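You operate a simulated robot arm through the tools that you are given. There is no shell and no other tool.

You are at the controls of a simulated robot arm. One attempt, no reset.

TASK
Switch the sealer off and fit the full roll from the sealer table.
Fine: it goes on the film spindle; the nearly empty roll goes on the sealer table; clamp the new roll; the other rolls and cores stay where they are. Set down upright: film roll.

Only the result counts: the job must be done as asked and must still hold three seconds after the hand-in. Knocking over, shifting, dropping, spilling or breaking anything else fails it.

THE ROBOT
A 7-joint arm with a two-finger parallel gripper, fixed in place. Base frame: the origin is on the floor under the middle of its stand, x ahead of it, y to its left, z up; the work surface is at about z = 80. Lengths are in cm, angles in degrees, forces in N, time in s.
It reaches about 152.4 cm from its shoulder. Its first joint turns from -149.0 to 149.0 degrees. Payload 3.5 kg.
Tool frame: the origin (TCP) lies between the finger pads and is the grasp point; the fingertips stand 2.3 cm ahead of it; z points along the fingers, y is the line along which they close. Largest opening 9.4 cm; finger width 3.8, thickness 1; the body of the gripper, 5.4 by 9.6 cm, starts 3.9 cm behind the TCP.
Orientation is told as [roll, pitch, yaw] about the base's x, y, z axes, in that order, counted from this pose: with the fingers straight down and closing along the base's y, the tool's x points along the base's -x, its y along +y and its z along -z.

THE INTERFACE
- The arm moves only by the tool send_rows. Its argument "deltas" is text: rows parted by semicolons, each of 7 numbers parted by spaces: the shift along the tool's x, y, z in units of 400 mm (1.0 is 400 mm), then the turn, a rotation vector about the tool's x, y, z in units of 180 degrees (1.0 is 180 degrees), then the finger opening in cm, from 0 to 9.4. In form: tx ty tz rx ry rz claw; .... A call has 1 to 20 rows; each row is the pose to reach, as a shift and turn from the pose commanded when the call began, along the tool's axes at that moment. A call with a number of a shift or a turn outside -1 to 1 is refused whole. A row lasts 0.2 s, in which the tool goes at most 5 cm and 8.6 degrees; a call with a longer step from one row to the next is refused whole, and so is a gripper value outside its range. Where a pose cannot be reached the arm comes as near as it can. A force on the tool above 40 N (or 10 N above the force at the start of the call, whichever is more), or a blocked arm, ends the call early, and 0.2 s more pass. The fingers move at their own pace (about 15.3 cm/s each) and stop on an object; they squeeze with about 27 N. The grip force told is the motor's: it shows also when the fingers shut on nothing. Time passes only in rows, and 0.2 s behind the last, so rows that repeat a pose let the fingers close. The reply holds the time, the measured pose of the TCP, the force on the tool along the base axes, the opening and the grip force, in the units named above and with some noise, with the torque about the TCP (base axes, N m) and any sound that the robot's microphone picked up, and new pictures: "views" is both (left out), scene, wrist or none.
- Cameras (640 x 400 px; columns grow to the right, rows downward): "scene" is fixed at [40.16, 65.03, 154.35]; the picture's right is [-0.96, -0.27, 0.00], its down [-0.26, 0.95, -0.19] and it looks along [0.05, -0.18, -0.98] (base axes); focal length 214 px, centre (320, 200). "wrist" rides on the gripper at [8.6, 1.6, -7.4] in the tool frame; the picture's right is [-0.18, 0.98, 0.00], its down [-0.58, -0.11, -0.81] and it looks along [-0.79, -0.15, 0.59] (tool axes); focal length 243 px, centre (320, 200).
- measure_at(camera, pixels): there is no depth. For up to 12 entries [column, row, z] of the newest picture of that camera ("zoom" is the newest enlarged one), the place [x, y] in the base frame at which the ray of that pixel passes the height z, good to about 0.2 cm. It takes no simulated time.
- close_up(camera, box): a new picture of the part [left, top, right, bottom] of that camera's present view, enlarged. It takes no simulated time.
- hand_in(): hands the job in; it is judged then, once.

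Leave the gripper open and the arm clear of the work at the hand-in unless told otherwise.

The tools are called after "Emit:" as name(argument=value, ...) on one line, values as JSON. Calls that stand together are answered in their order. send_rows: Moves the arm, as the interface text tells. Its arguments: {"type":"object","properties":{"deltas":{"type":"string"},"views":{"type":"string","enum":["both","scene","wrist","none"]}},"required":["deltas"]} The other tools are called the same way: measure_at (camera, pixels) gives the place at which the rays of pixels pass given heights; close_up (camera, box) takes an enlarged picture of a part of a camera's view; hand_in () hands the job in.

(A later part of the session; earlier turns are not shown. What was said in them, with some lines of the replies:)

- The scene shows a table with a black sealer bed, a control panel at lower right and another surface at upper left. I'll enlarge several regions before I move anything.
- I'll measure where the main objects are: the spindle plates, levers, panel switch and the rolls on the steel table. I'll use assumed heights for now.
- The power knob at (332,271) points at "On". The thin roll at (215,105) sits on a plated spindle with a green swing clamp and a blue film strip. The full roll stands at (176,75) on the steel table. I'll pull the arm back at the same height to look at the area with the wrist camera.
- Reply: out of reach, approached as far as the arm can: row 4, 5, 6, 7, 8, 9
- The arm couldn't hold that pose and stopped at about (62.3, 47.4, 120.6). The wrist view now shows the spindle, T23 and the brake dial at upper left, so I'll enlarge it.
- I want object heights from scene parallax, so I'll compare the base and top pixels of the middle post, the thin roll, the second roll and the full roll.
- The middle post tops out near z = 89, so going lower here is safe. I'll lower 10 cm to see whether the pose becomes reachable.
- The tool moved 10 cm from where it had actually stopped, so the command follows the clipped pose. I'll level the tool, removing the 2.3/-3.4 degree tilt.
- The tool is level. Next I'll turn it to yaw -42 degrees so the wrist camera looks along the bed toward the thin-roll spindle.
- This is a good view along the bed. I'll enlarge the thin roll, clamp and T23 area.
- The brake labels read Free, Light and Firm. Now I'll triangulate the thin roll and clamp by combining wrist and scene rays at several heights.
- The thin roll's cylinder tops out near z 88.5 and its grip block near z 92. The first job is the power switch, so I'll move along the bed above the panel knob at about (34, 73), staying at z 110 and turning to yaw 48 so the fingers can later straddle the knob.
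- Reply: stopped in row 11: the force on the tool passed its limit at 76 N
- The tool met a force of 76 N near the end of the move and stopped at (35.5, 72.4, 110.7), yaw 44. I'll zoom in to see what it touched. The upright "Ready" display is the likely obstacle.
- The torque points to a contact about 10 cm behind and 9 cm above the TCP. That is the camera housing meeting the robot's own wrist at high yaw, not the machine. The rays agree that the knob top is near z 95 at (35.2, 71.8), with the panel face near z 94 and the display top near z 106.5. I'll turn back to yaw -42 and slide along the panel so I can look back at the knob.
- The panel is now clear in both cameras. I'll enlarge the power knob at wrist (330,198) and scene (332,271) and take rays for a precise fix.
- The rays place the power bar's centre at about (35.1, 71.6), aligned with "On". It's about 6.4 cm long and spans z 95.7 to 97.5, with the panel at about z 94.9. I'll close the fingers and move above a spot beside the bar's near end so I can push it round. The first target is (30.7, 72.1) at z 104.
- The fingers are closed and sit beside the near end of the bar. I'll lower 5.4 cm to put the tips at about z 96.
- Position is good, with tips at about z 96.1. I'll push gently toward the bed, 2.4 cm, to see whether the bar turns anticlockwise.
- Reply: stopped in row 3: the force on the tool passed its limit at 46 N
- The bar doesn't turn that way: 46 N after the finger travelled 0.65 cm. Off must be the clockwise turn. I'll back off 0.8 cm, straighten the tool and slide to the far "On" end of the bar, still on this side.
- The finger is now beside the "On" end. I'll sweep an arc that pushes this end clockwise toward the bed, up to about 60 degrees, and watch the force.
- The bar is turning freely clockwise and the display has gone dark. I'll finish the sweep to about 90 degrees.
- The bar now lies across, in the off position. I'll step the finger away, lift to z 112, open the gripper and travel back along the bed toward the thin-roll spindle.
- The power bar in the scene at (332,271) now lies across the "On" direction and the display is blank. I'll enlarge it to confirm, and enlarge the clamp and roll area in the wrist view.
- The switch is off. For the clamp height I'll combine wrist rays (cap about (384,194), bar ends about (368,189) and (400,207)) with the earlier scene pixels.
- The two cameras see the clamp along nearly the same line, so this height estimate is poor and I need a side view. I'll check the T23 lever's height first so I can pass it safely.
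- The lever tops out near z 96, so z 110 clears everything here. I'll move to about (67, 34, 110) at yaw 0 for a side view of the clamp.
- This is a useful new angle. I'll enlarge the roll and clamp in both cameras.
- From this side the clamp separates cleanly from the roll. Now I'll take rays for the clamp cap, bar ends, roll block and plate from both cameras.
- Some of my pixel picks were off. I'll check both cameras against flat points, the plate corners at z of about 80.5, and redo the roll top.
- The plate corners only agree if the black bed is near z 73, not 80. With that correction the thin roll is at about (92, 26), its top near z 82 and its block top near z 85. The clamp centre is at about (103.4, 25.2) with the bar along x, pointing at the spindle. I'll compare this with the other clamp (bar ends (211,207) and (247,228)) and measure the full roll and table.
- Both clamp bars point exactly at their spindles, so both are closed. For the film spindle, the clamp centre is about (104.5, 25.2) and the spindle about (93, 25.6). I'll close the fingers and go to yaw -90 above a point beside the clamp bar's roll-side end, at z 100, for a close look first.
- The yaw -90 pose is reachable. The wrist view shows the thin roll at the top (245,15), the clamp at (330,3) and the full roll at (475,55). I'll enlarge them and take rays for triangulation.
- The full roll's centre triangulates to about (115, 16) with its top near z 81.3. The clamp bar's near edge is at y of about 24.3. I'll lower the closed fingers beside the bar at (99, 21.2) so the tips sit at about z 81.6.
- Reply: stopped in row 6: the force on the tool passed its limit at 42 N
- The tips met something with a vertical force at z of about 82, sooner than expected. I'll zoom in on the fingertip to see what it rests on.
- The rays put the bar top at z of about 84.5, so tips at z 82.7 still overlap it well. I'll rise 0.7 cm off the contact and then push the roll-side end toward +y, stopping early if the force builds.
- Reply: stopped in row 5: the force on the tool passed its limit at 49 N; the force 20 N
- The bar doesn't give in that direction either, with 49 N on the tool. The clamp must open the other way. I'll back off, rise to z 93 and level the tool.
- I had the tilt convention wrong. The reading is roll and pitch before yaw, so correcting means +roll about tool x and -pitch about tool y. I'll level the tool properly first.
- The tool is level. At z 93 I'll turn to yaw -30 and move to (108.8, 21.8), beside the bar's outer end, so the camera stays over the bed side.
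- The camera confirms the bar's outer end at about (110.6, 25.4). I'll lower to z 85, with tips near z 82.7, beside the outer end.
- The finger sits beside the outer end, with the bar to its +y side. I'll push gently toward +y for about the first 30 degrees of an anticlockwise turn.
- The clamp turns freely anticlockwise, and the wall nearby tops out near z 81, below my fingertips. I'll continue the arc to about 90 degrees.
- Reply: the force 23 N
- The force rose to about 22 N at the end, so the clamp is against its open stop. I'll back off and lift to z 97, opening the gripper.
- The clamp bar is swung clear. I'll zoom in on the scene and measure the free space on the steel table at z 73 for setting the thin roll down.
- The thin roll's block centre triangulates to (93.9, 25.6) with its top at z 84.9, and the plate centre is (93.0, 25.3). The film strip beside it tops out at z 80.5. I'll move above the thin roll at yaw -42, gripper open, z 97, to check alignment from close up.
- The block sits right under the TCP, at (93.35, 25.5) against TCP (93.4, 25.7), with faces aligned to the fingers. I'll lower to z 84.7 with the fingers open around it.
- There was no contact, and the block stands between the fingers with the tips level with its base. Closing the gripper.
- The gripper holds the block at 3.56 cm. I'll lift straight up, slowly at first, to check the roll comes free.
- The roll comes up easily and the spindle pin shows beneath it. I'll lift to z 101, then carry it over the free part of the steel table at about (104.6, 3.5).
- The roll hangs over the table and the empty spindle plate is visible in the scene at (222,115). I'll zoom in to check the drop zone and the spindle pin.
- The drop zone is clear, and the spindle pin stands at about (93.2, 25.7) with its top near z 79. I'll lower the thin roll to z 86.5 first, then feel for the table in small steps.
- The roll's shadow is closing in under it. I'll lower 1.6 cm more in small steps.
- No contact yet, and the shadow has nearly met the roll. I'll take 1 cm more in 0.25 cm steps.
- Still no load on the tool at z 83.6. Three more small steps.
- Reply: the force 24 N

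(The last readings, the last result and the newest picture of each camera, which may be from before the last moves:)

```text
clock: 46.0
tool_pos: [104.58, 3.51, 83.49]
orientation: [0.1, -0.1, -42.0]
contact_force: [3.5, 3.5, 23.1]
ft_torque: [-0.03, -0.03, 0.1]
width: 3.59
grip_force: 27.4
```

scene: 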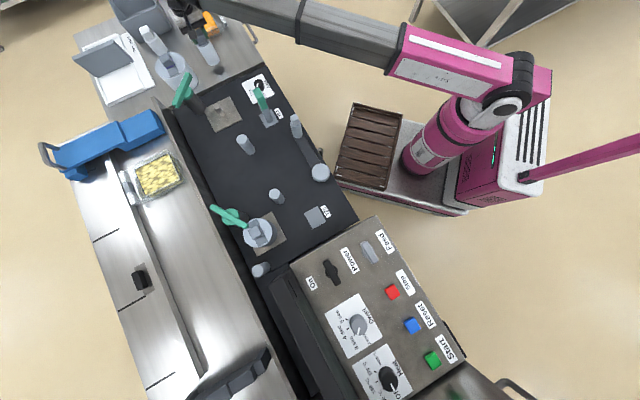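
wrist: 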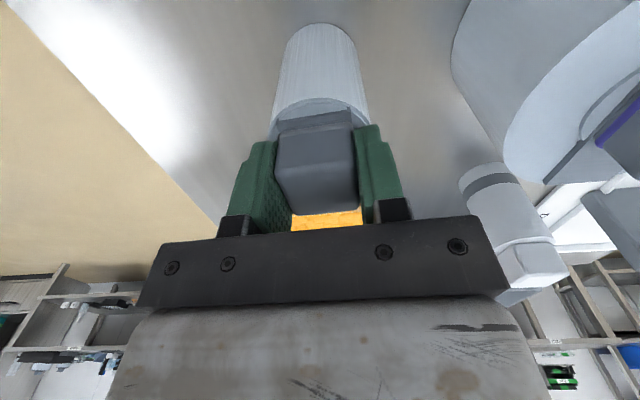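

The roll is on the table, with a 23 N reaction at z 83.5. I'll ease the load slightly and open the gripper.

Emit:
send_rows(deltas="0 0 -0.004 0 0 0 0; 0 0 -0.004 0 0 0 0; 0 0 -0.004 0 0 0 9.4; 0 0 -0.004 0 0 0 9.4; 0 0 -0.004 0 0 0 9.4")

```text
clock: 47.2
tool_pos: [104.6, 3.41, 83.79]
orientation: [0.0, -0.1, -42.0]
contact_force: [0.2, 0.3, 0.5]
ft_torque: [0.01, -0.02, 0.02]
width: 9.41
grip_force: 0.2
```

scene: 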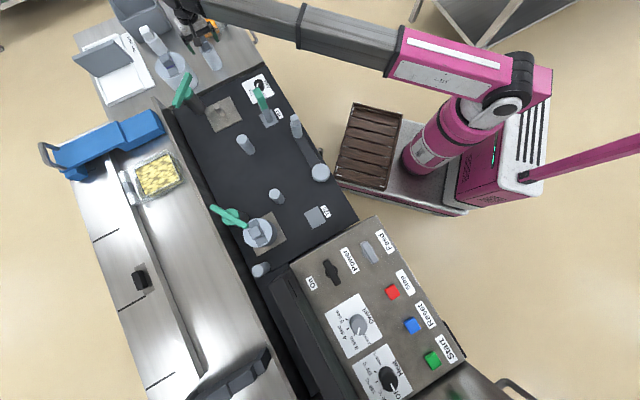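
wrist: 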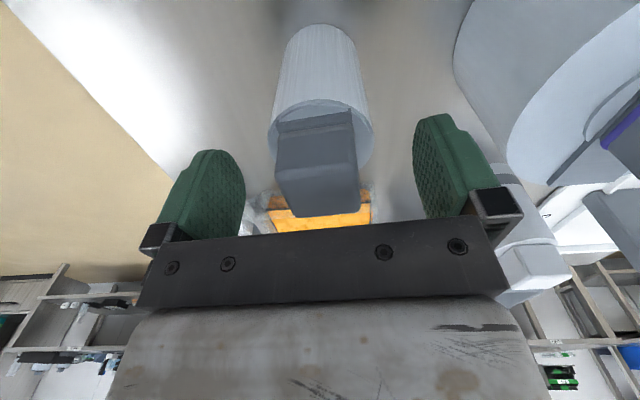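

The thin roll stands upright and free. I'll rise straight up to z 97 and move over the full roll.

Emit:
send_rows(deltas="0 0 -0.11 0 0 0 9.4; 0 0 -0.22 0 0 0 9.4; 0 0 -0.33 0 0 0 9.4; -0.004 0.098 -0.33 0 0 0 9.4; -0.008 0.195 -0.33 0 0 0 9.4; -0.012 0.293 -0.33 0 0 0 9.4; -0.015 0.39 -0.33 0 0 0 9.4; -0.015 0.39 -0.33 0 0 0 9.4")

```text
clock: 49.0
tool_pos: [115.78, 14.54, 96.79]
orientation: [0.1, 0.0, -42.1]
contact_force: [-0.1, -0.5, 0.5]
ft_torque: [0.01, -0.02, -0.02]
width: 9.41
grip_force: 0.1
```

scene: 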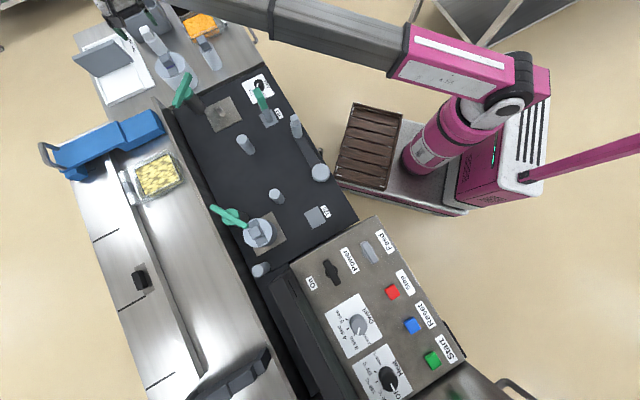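
wrist: 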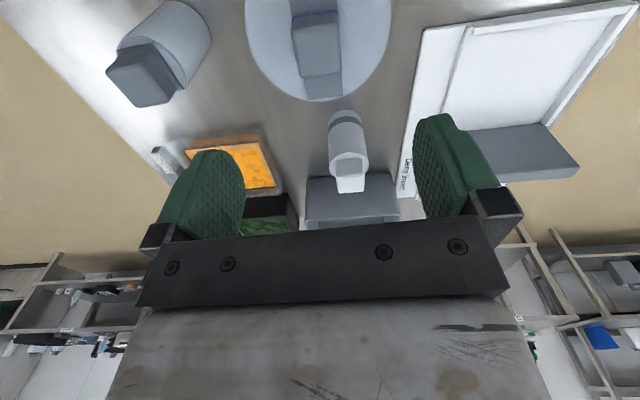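

The full roll's block is at the top of the wrist view near (317,45). I'll zoom in for its exact position.

Emit:
close_up(camera="wrist", box=[220, 0, 420, 125])

Emit:
close_up(camera="scene", box=[110, 0, 270, 110])

```text
3.20 times, centred on (320, 62) of wrist
```

zoom: 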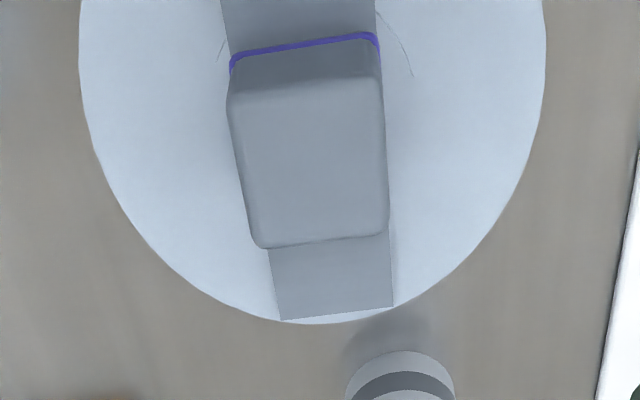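

```text
3.64 times, centred on (190, 55) of scene
```

zoom: 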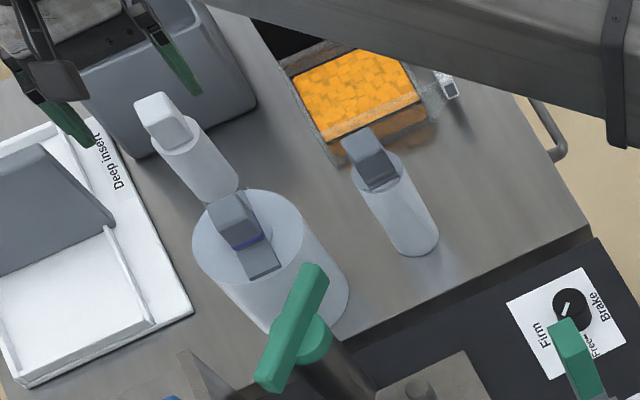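

The block's centre is at about (115.3, 14.8), which is 0.56 cm toward the bed from the TCP. The thin roll stands fine in the scene. I'll shift over and lower to z 84.0, with tips just above the roll's top face.

Emit:
send_rows(deltas="0.014 -0.003 0 0 0 0 9.4; 0.014 -0.003 0.1 0 0 0 9.4; 0.014 -0.003 0.2 0 0 0 9.4; 0.014 -0.003 0.27 0 0 0 9.4; 0.014 -0.003 0.305 0 0 0 9.4; 0.014 -0.003 0.319 0 0 0 9.4; 0.014 -0.003 0.319 0 0 0 9.4")

```text
clock: 50.6
tool_pos: [114.96, 14.86, 84.05]
orientation: [0.1, 0.0, -42.0]
contact_force: [0.4, 0.4, -0.2]
ft_torque: [0.02, 0.02, -0.01]
width: 9.43
grip_force: 0.1
```

scene: 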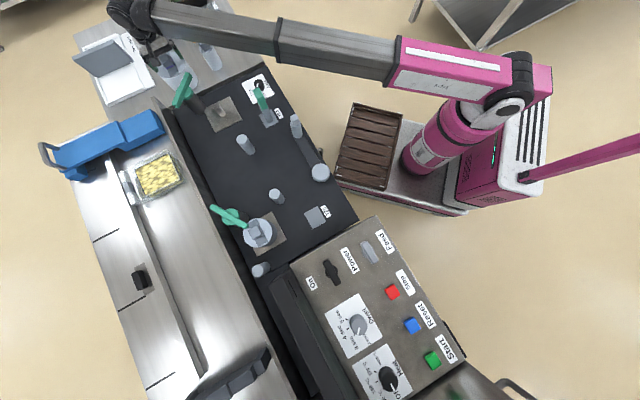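
wrist: 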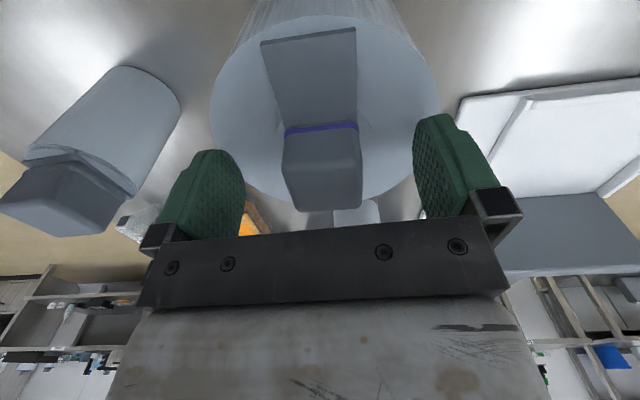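

There was no contact, and the fingers straddle the block. I'll zoom in to compare this with the thin-roll grasp before closing.

Emit:
close_up(camera="wrist", box=[200, 0, 456, 230])

```text
1.74 times, centred on (328, 115) of wrist
```

zoom: 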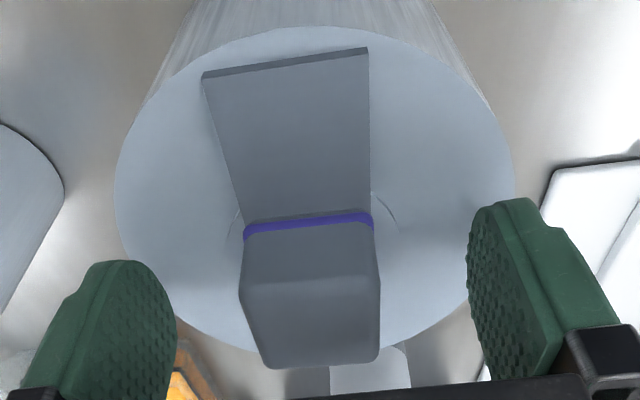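

The block sits about 0.3 cm toward the far side of the pads. I'll shift 0.3 cm to centre it and then close.

Emit:
send_rows(deltas="-0.0075 0.002 0 0 0 0 9.4; -0.0075 0.002 0 0 0 0 9.4; -0.0075 0.002 0 0 0 0 0; -0.0075 0.002 0 0 0 0 0; -0.0075 0.002 0 0 0 0 0; -0.0075 0.002 0 0 0 0 0")

```text
clock: 52.0
tool_pos: [115.2, 14.79, 83.95]
orientation: [0.1, 0.0, -42.1]
contact_force: [0.5, 0.3, 1.8]
ft_torque: [0.16, 0.32, -0.02]
width: 3.59
grip_force: 26.8
```

scene: 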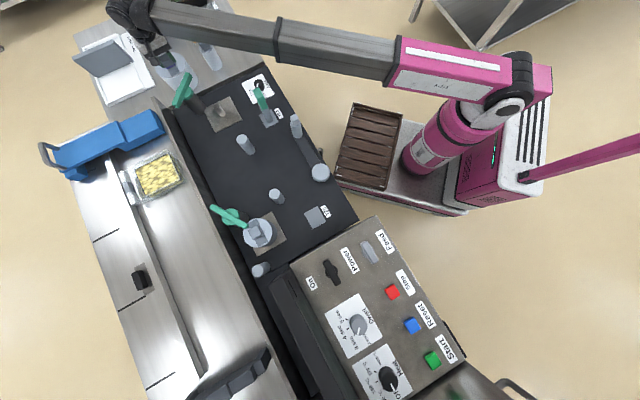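
wrist: 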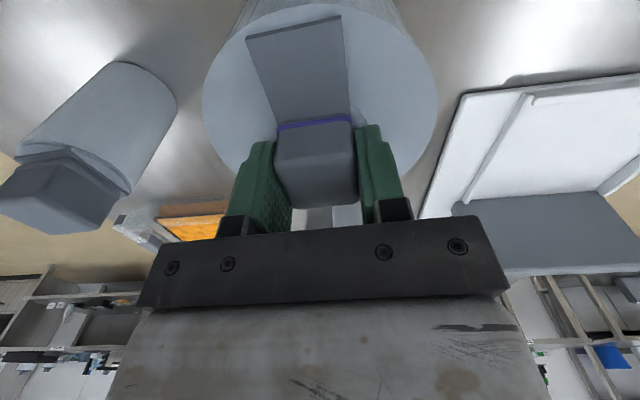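

The full roll's block is gripped at 3.59 cm. I'll lift slowly to feel the weight, then go up to z 101.

Emit:
send_rows(deltas="0 0 -0.02 0 0 0 0; 0 0 -0.05 0 0 0 0; 0 0 -0.1 0 0 0 0; 0 0 -0.1 0 0 0 0")

```text
clock: 53.0
tool_pos: [115.29, 14.88, 87.95]
orientation: [0.0, 0.1, -41.9]
contact_force: [-0.2, 0.0, -5.4]
ft_torque: [-0.02, -0.01, 0.01]
width: 3.56
grip_force: 27.2
```

scene: 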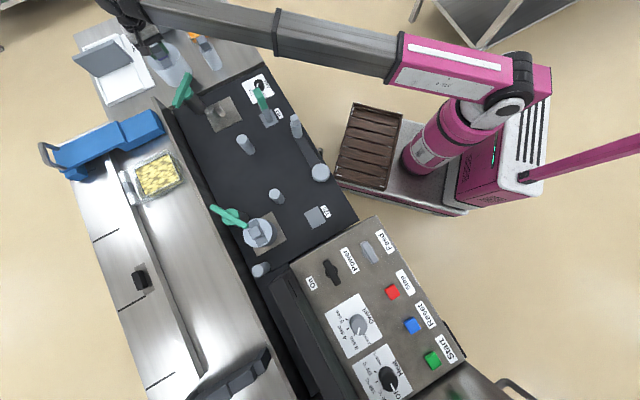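
wrist: 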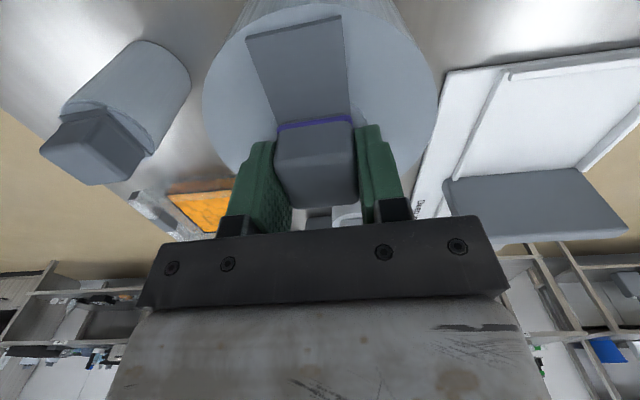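

The roll is held level at about 5.4 N. I'll zoom in on the grasp to determine how far the block sits from the pad centre along the tool's x axis.

Emit:
close_up(camera="wrist", box=[190, 0, 446, 230])

```text
1.74 times, centred on (318, 115) of wrist
```

zoom: 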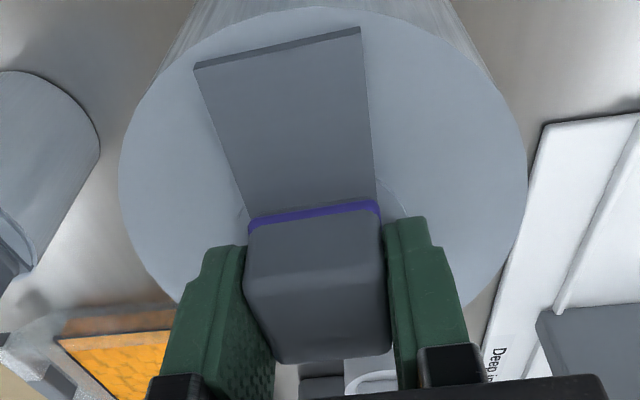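

The block's image position matches the thin-roll grasp, after allowing for gripping 0.3 cm higher. So the spindle TCP target is the same (93.39, 25.54). I'll lift to z 101 and carry the full roll over the spindle.

Emit:
send_rows(deltas="0 0 -0.07 0 0 0 0; 0 0 -0.15 0 0 0 0; 0 0 -0.23 0 0 0 0; 0 0 -0.3 0 0 0 0; 0 0 -0.326 0 0 0 0; 0.08 -0.023 -0.326 0 0 0 0; 0.17 -0.049 -0.326 0 0 0 0; 0.26 -0.074 -0.326 0 0 0 0; 0.35 -0.1 -0.326 0 0 0 0; 0.44 -0.126 -0.326 0 0 0 0; 0.53 -0.151 -0.326 0 0 0 0; 0.585 -0.167 -0.326 0 0 0 0; 0.585 -0.167 -0.326 0 0 0 0; 0.585 -0.167 -0.326 0 0 0 0")

```text
clock: 56.0
tool_pos: [93.38, 25.33, 101.08]
orientation: [0.1, -0.1, -42.0]
contact_force: [0.6, 0.4, -4.9]
ft_torque: [-0.03, 0.02, 0.02]
width: 3.6
grip_force: 26.7
```

scene: 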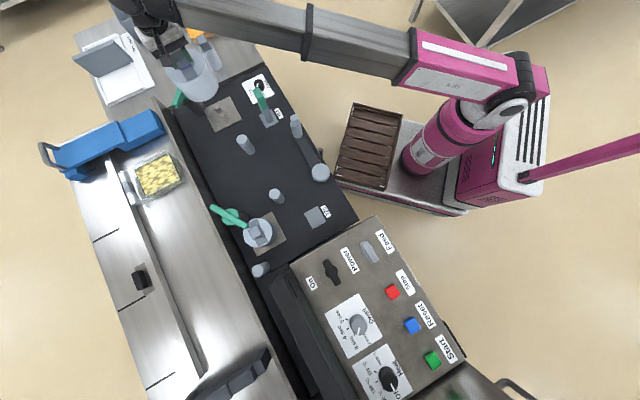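
wrist: 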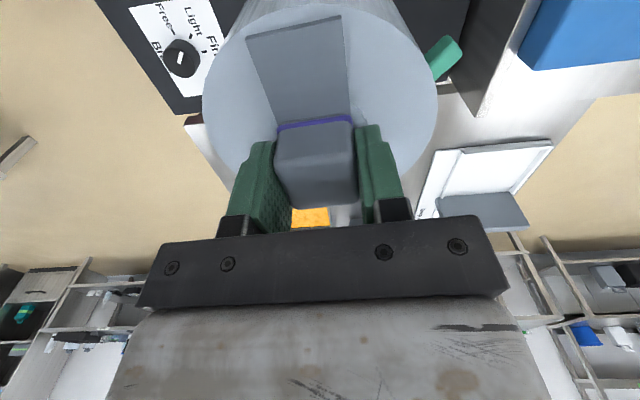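

The roll is over the spindle at (93.4, 25.4). I'll nudge 0.15 cm in y and lower to z 92, which is just above the pin top.

Emit:
send_rows(deltas="0.0025 0.0028 0.08 0 0 0 0; 0.0025 0.0028 0.16 0 0 0 0; 0.0025 0.0028 0.227 0 0 0 0; 0.0025 0.0028 0.227 0 0 0 0; 0.0025 0.0028 0.227 0 0 0 0")

```text
clock: 57.2
tool_pos: [93.45, 25.63, 91.83]
orientation: [0.1, 0.1, -42.1]
contact_force: [-0.2, -0.5, -5.4]
ft_torque: [-0.04, 0.0, -0.03]
width: 3.58
grip_force: 27.1
```

scene: 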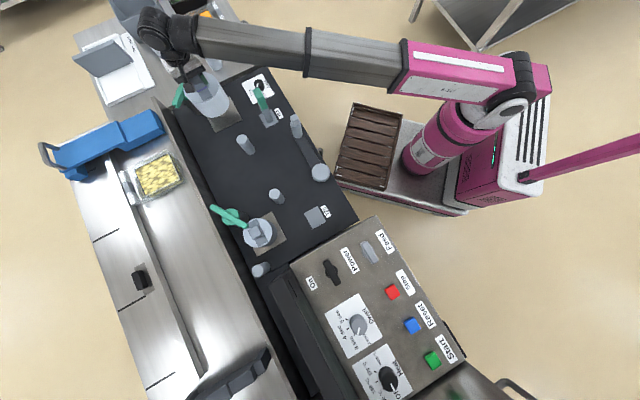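
wrist: 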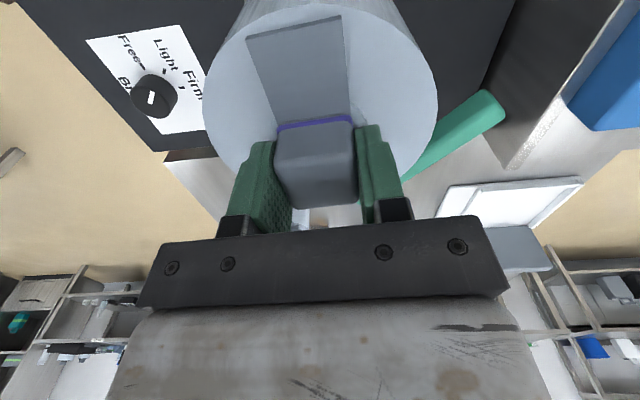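

Force still shows only the roll's weight. I'll lower gently 3 cm in small steps and watch for contact with the pin.

Emit:
send_rows(deltas="0 0 0.0125 0 0 0 0; 0 0 0.025 0 0 0 0; 0 0 0.0375 0 0 0 0; 0 0 0.05 0 0 0 0; 0 0 0.0625 0 0 0 0; 0 0 0.075 0 0 0 0", views="wrist")

```text
clock: 58.6
tool_pos: [93.45, 25.5, 89.07]
orientation: [0.0, -0.1, -42.1]
contact_force: [1.2, -0.3, -5.7]
ft_torque: [0.0, 0.01, -0.01]
width: 3.61
grip_force: 26.6
```

wrist: 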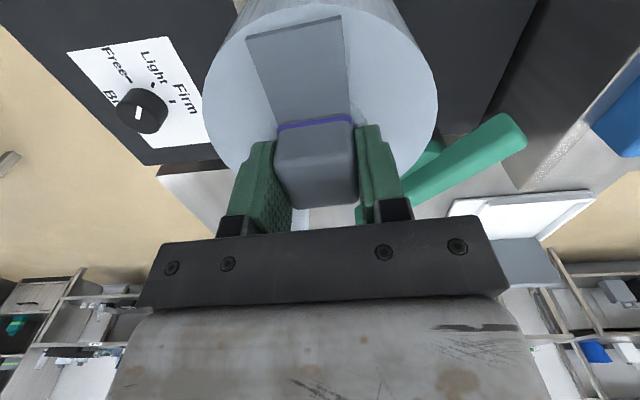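

The roll has passed the pin top with no contact, so it's going onto the spindle. Lowering to about z 85.6.

Emit:
send_rows(deltas="0 0 0.02 0 0 0 0; 0 0 0.04 0 0 0 0; 0 0 0.06 0 0 0 0; 0 0 0.075 0 0 0 0; 0 0 0.085 0 0 0 0; 0 0 0.085 0 0 0 0", views="wrist")

```text
clock: 60.0
tool_pos: [93.28, 25.59, 85.69]
orientation: [0.1, 0.0, -42.0]
contact_force: [-0.3, 0.2, -5.8]
ft_torque: [-0.04, 0.0, 0.01]
width: 3.61
grip_force: 27.4
```

wrist: 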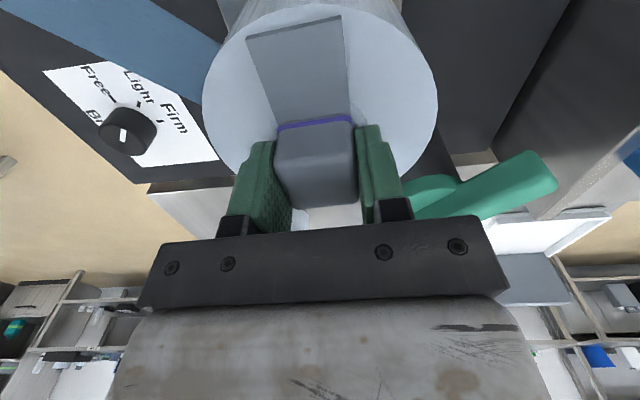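

The blue film strip has reappeared, so the roll is seating. I'll make the final small steps down until it touches.

Emit:
send_rows(deltas="0 0 0.005 0 0 0 0; 0 0 0.01 0 0 0 0; 0 0 0.015 0 0 0 0; 0 0 0.0175 0 0 0 0", views="none")

```text
clock: 61.0
tool_pos: [93.54, 25.59, 84.94]
orientation: [0.2, 0.1, -42.0]
contact_force: [-0.1, -0.6, -5.2]
ft_torque: [0.02, -0.01, -0.03]
width: 3.6
grip_force: 27.3
```

No load change yet at z 84.9. I'll continue in 0.15 cm steps.

Emit:
send_rows(deltas="0 0 0.00375 0 0 0 0; 0 0 0.0075 0 0 0 0; 0 0 0.0075 0 0 0 0", views="none")

```text
clock: 61.9
tool_pos: [93.46, 25.51, 84.69]
orientation: [0.1, -0.1, -42.0]
contact_force: [1.2, -3.1, 22.2]
ft_torque: [-0.7, 0.34, 0.34]
width: 3.61
grip_force: 27.2
```

It's seated, with a 22 N reaction at z 84.7, the expected plate height. I'll ease the load and open the gripper.

Emit:
send_rows(deltas="0 0 -0.004 0 0 0 0; 0 0 -0.004 0 0 0 0; 0 0 -0.004 0 0 0 9.4; 0 0 -0.004 0 0 0 9.4; 0 0 -0.004 0 0 0 9.4")

```text
clock: 63.0
tool_pos: [93.49, 25.62, 84.79]
orientation: [0.1, 0.0, -42.0]
contact_force: [-0.8, 0.5, -0.1]
ft_torque: [0.02, 0.03, 0.04]
width: 9.4
grip_force: 0.0
```

scene: 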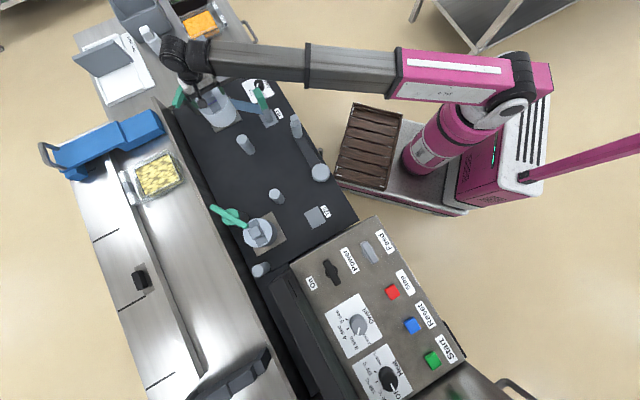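
wrist: 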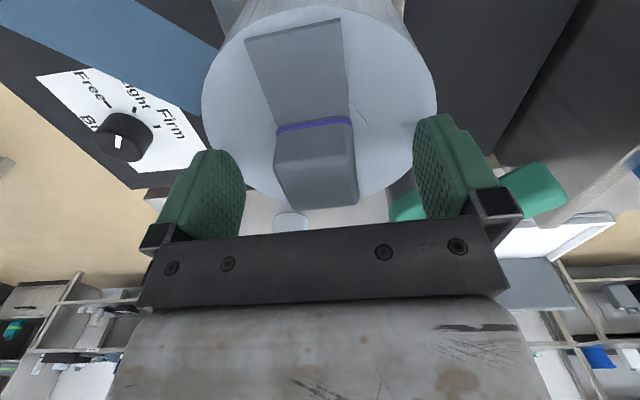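

The roll stands on the spindle. I'll rise straight up to z 97 and inspect.

Emit:
send_rows(deltas="0 0 -0.1 0 0 0 9.4; 0 0 -0.2 0 0 0 9.4; 0 0 -0.305 0 0 0 9.4; 0 0 -0.305 0 0 0 9.4")

Emit:
close_up(camera="scene", box=[150, 50, 290, 140])

Emit:
close_up(camera="wrist", box=[200, 0, 520, 200])

```text
clock: 64.0
tool_pos: [93.38, 25.77, 97.08]
orientation: [0.2, -0.1, -42.0]
contact_force: [0.2, -0.1, 0.6]
ft_torque: [0.01, 0.03, -0.02]
width: 9.42
grip_force: 0.1
```

scene: 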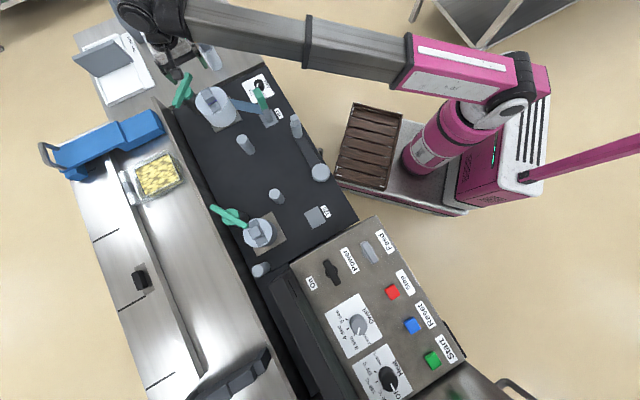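
wrist: 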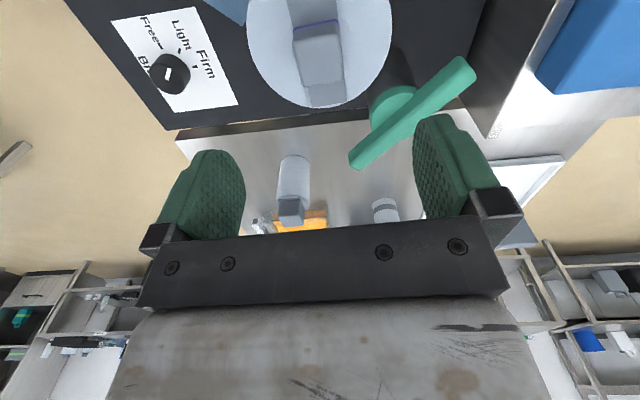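

```text
4.44 times, centred on (220, 95) of scene
```

zoom: 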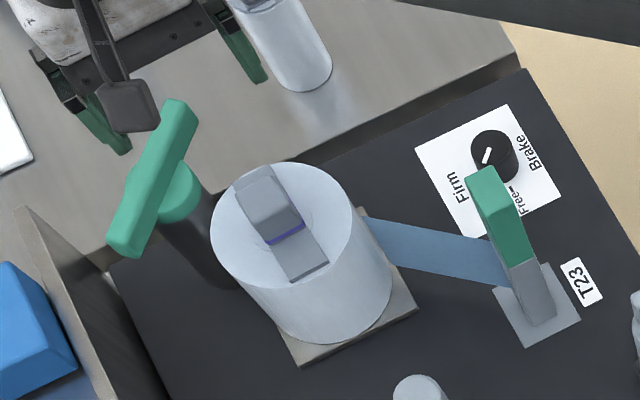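

```text
2.00 times, centred on (360, 100) of wrist
```

zoom: 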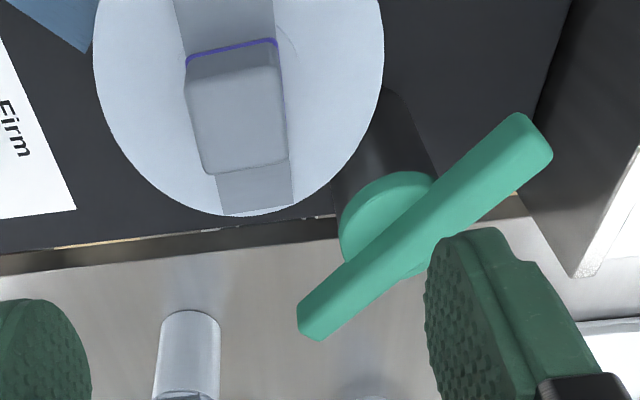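

The full roll sits on the spindle and the film strip runs to T23 again. Next I'll close the clamp by pushing the bar's +y end (about (103.5, 32.3)) clockwise, from the side away from the roll. First I'll move to (100, 31.5) at z 97, yaw -30, with fingers closed.

Emit:
send_rows(deltas="-0.009 0.072 0 0 0 -0.0222 4; -0.018 0.145 0 0 0 -0.0444 0; -0.027 0.217 0 0 0 -0.0667 0; -0.027 0.217 0 0 0 -0.0667 0; -0.027 0.217 0 0 0 -0.0667 0")

```text
clock: 65.2
tool_pos: [99.85, 31.25, 96.99]
orientation: [0.1, 0.0, -30.0]
contact_force: [0.0, 0.1, -1.0]
ft_torque: [-0.03, 0.01, -0.02]
width: 0.02
grip_force: 27.1
```

scene: 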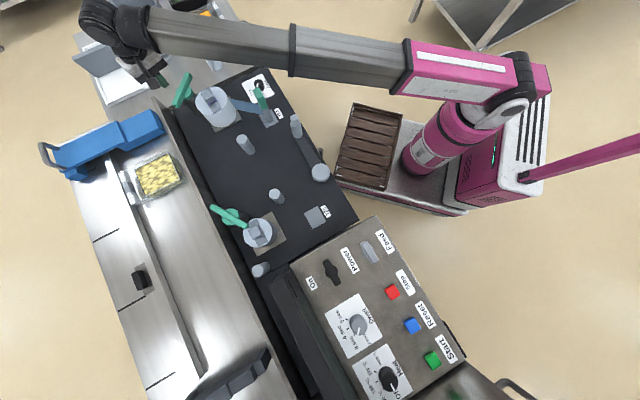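
wrist: 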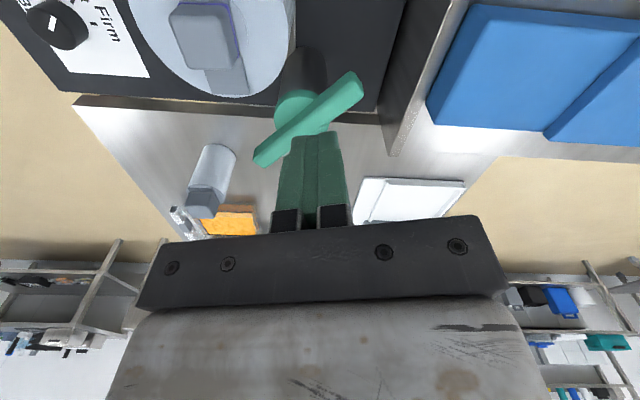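

The bar end checks out at about (103.0, 32.6). I'll lower to z 85 beside it.

Emit:
send_rows(deltas="0 0 0.1 0 0 0 0; 0 0 0.2 0 0 0 0; 0 0 0.27 0 0 0 0; 0 0 0.3 0 0 0 0; 0 0 0.3 0 0 0 0")

```text
clock: 66.5
tool_pos: [99.95, 31.39, 85.01]
orientation: [0.0, 0.0, -30.0]
contact_force: [0.9, 0.2, -0.7]
ft_torque: [-0.01, -0.02, 0.0]
width: 0.02
grip_force: 27.1
```

scene: 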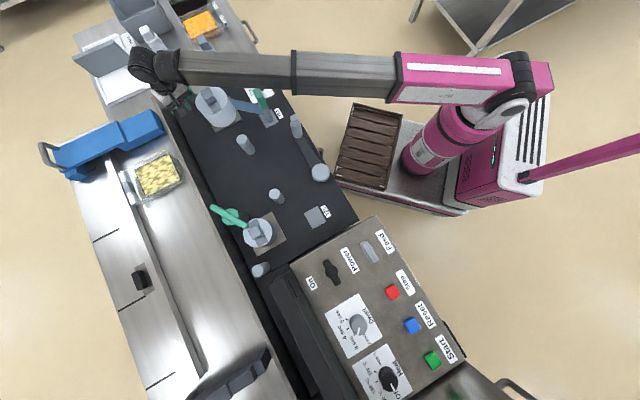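
wrist: 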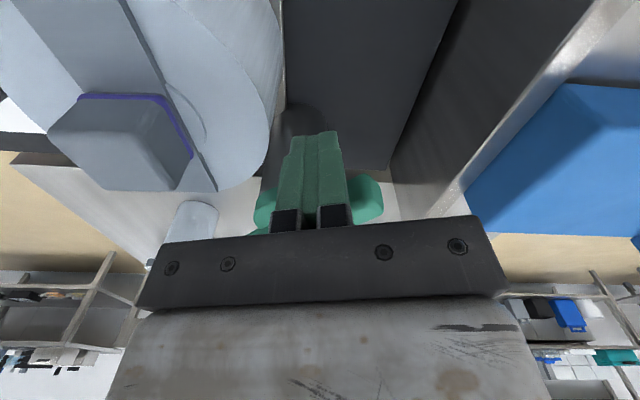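

The finger is beside the bar's +y end. I'll push it clockwise along the arc, up to about two-thirds of the turn.

Emit:
send_rows(deltas="-0.0154 0.0034 0 0 0 0 0; -0.03 0.0155 0 0 0 0 0; -0.045 0.0275 0 0 0 0 0; -0.063 0.0394 0 0 0 0 0; -0.081 0.0513 0 0 0 0 0; -0.0977 0.0624 0 0 0 0 0; -0.1143 0.0735 0 0 0 0 0; -0.1327 0.0739 0 0 0 0 0; -0.151 0.0743 0 0 0 0 0; -0.151 0.0743 0 0 0 0 0")

```text
clock: 68.7
tool_pos: [106.78, 30.97, 84.82]
orientation: [0.1, -0.1, -30.0]
contact_force: [-0.3, 0.7, -0.3]
ft_torque: [-0.02, 0.0, 0.02]
width: 0.02
grip_force: 27.7
```

scene: 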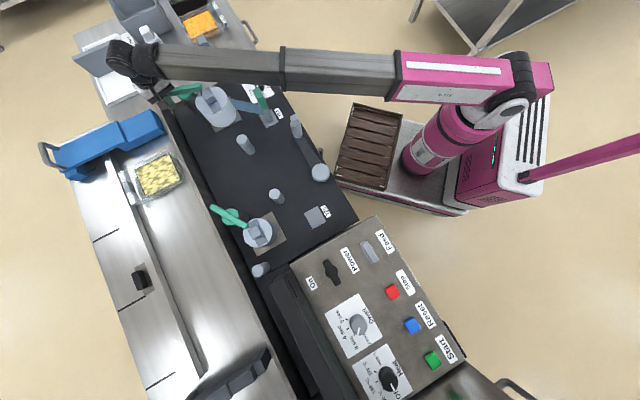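
wrist: 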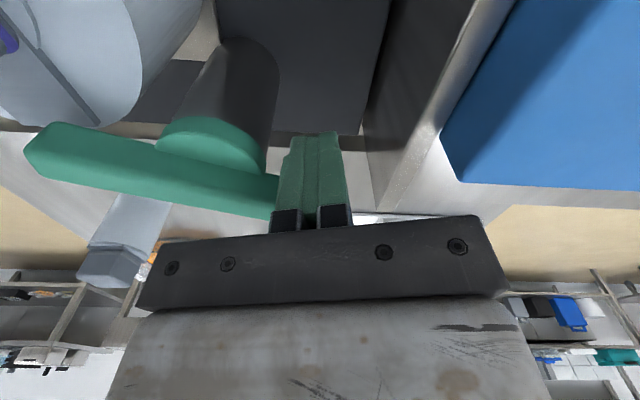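

The bar is following and swinging back toward the roll. I'll continue to the closed position.

Emit:
send_rows(deltas="-0.0164 -0.0079 0 0 0 0 0; -0.0328 -0.0158 0 0 0 0 0; -0.0448 -0.0286 0 0 0 0 0; -0.0568 -0.0415 0 0 0 0 0; -0.0592 -0.0457 0 0 0 0 0; -0.0592 -0.0457 0 0 0 0 0")

```text
clock: 70.0
tool_pos: [107.8, 28.53, 84.92]
orientation: [0.3, 0.1, -29.8]
contact_force: [-4.5, 34.1, 1.6]
ft_torque: [-0.04, -0.02, 0.33]
width: 0.0
grip_force: 27.1
```

scene: 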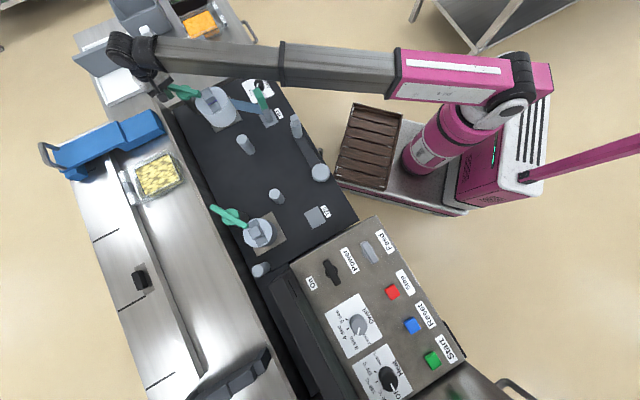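
wrist: 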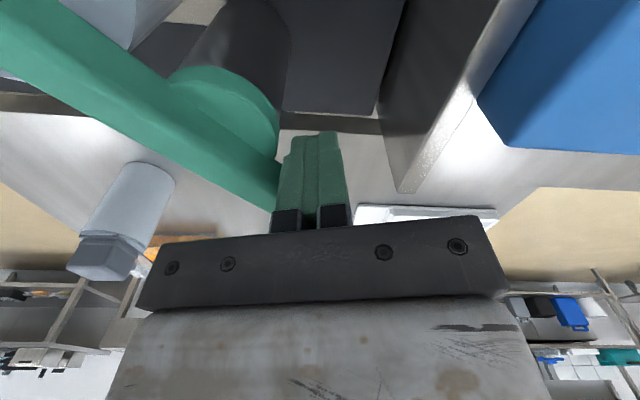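

The bar is against its closed stop, with 34 N on the tool at the angle it had originally. I'll back off, lift to z 103 and open the gripper, then inspect.

Emit:
send_rows(deltas="0.0188 0.0325 0 0 0 0 0; 0.0188 0.0325 -0.1 0 0 0 0; 0.0188 0.0325 -0.2 0 0 0 0; 0.0188 0.0325 -0.3 0 0 0 0; 0.0188 0.0325 -0.4 0 0 0 0; 0.0188 0.0325 -0.45 0 0 0 9.4; 0.0188 0.0325 -0.45 0 0 0 9.4")

Emit:
close_up(camera="scene", box=[150, 50, 290, 140])

Emit:
close_up(camera="wrist", box=[120, 0, 440, 200])

```text
clock: 71.7
tool_pos: [107.85, 29.75, 103.07]
orientation: [0.1, -0.1, -30.0]
contact_force: [0.7, 0.2, -0.3]
ft_torque: [-0.01, 0.03, 0.01]
width: 9.42
grip_force: 0.1
```

scene: 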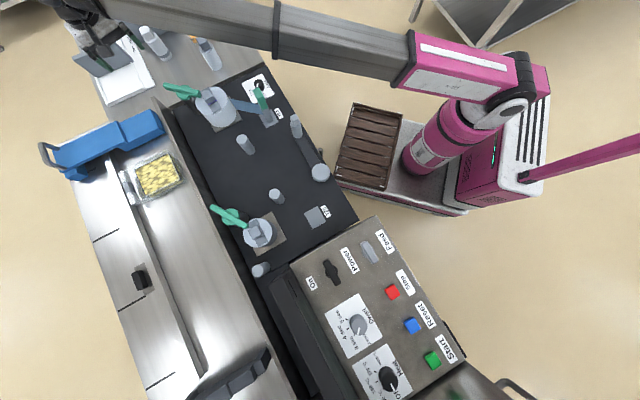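
wrist: 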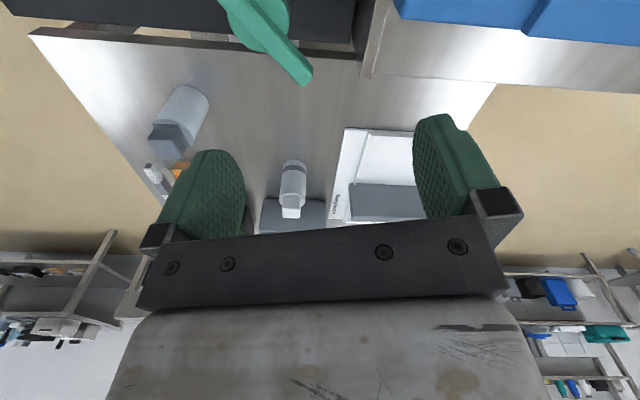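

```text
4.44 times, centred on (220, 95) of scene
```

zoom: 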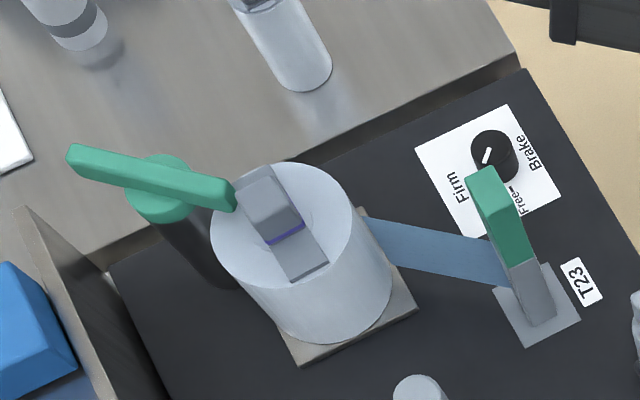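

```text
2.00 times, centred on (280, 100) of wrist
```

zoom: 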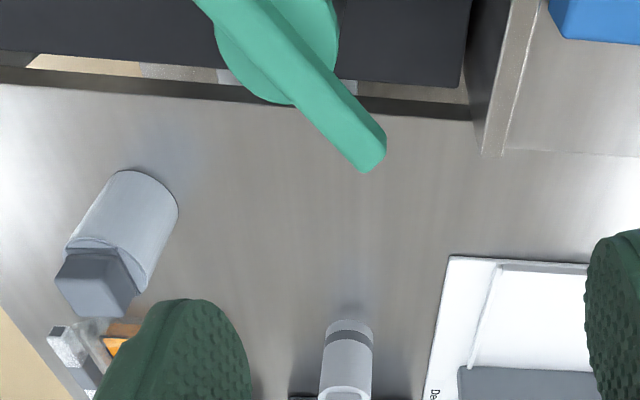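

The clamp bar lies over the full roll's rim, the thin roll stands upright on the table and the banded core hasn't moved. I'll raise the arm well clear, back toward the start position, and take a last full look.

Emit:
send_rows(deltas="0 0 -0.1 0 0 0 9.4; 0 0 -0.2 0 0 0 9.4; 0 0 -0.3 0 0 0 9.4; 0 0 -0.4 0 0 0 9.4; 0 0 -0.5 0 0 0 9.4; 0.09 0.06 -0.5 0 0 0 9.4; 0.18 0.12 -0.5 0 0 0 9.4; 0.27 0.18 -0.5 0 0 0 9.4; 0.36 0.24 -0.5 0 0 0 9.4; 0.36 0.24 -0.5 0 0 0 9.4")

Emit:
close_up(camera="scene", box=[270, 220, 470, 400])

Emit:
close_up(camera="scene", box=[70, 0, 290, 140])

Emit:
close_up(camera="scene", box=[180, 150, 380, 290])

```text
clock: 73.8
tool_pos: [99.93, 45.0, 123.18]
orientation: [0.1, 0.1, -30.0]
contact_force: [-0.7, 0.5, 0.6]
ft_torque: [0.01, 0.0, -0.03]
width: 9.37
grip_force: 0.0
```

scene: 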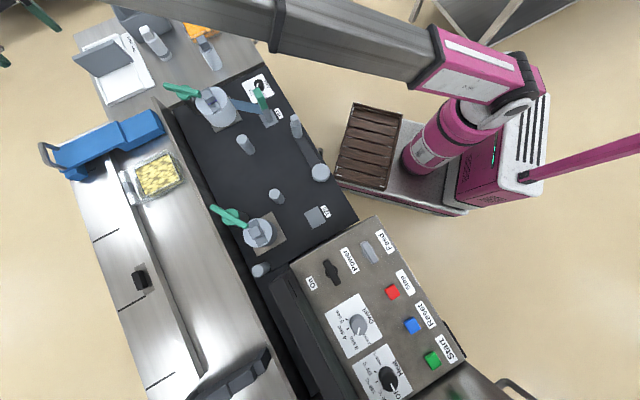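
wrist: 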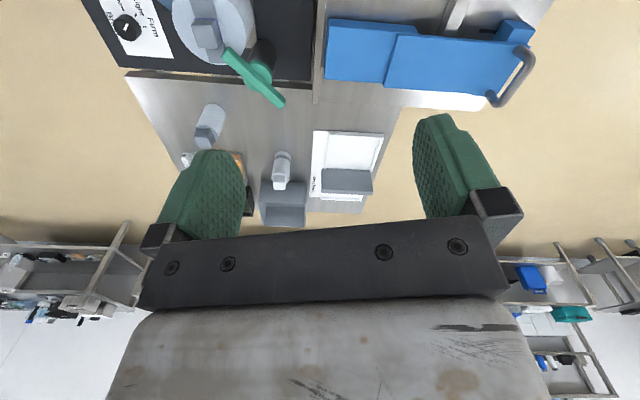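

```text
2.22 times, centred on (370, 310) of scene
```

zoom: 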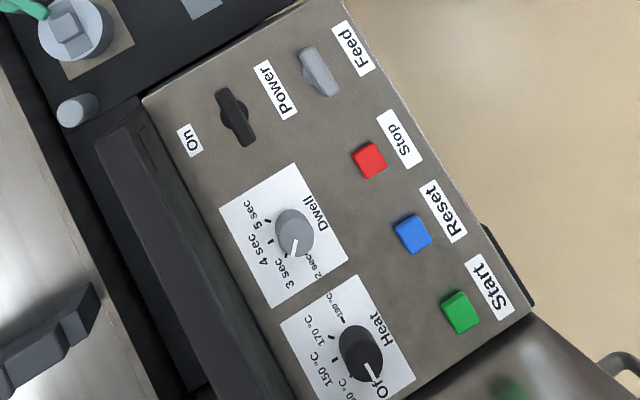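

```text
2.86 times, centred on (180, 70) of scene
```

zoom: 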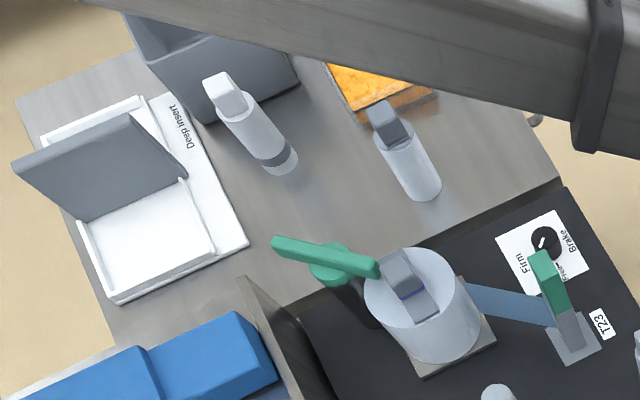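

```text
2.86 times, centred on (280, 220) of scene
```

zoom: 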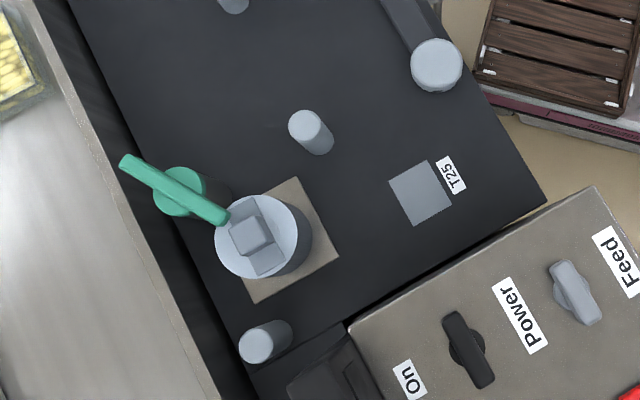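

Final check:
- **Power:** the bar lies across the "On" mark and the display is blank.
- **Full roll:** it sits on the film spindle, with the clamp bar over its rim.
- **Nearly empty roll:** it stands upright on the sealer table.
- **Everything else:** the other core, the second roll and the trays haven't moved.
- **Arm:** the gripper is open and clear of the work.

I'm handing in.

Emit:
hand_in()

```text
The job is handed in.
```

I switched the sealer off, fitted the full roll on the film spindle and clamped it, then handed the job in. I haven't seen the verdict.

- **Power:** the knob is turned to off and the display is blank.
- **Full roll:** it slid over the spindle pin and seated on the plate, and the clamp bar is closed against its stop over the roll's rim.
- **Nearly empty roll:** it stands upright on a clear part of the sealer table.
- **Other items:** in the last camera views, the other roll, the loose core and the trays were still in place, and I left the brake setting alone.

The tool's force limit stopped the arm four times. One was the wrist camera touching the robot's own arm. Two were pushes in the wrong direction, on the power knob and on the clamp. In the fourth, the closed fingertips pressed down on something near the spindle that I couldn't identify. I saw no damage or movement after any of them.
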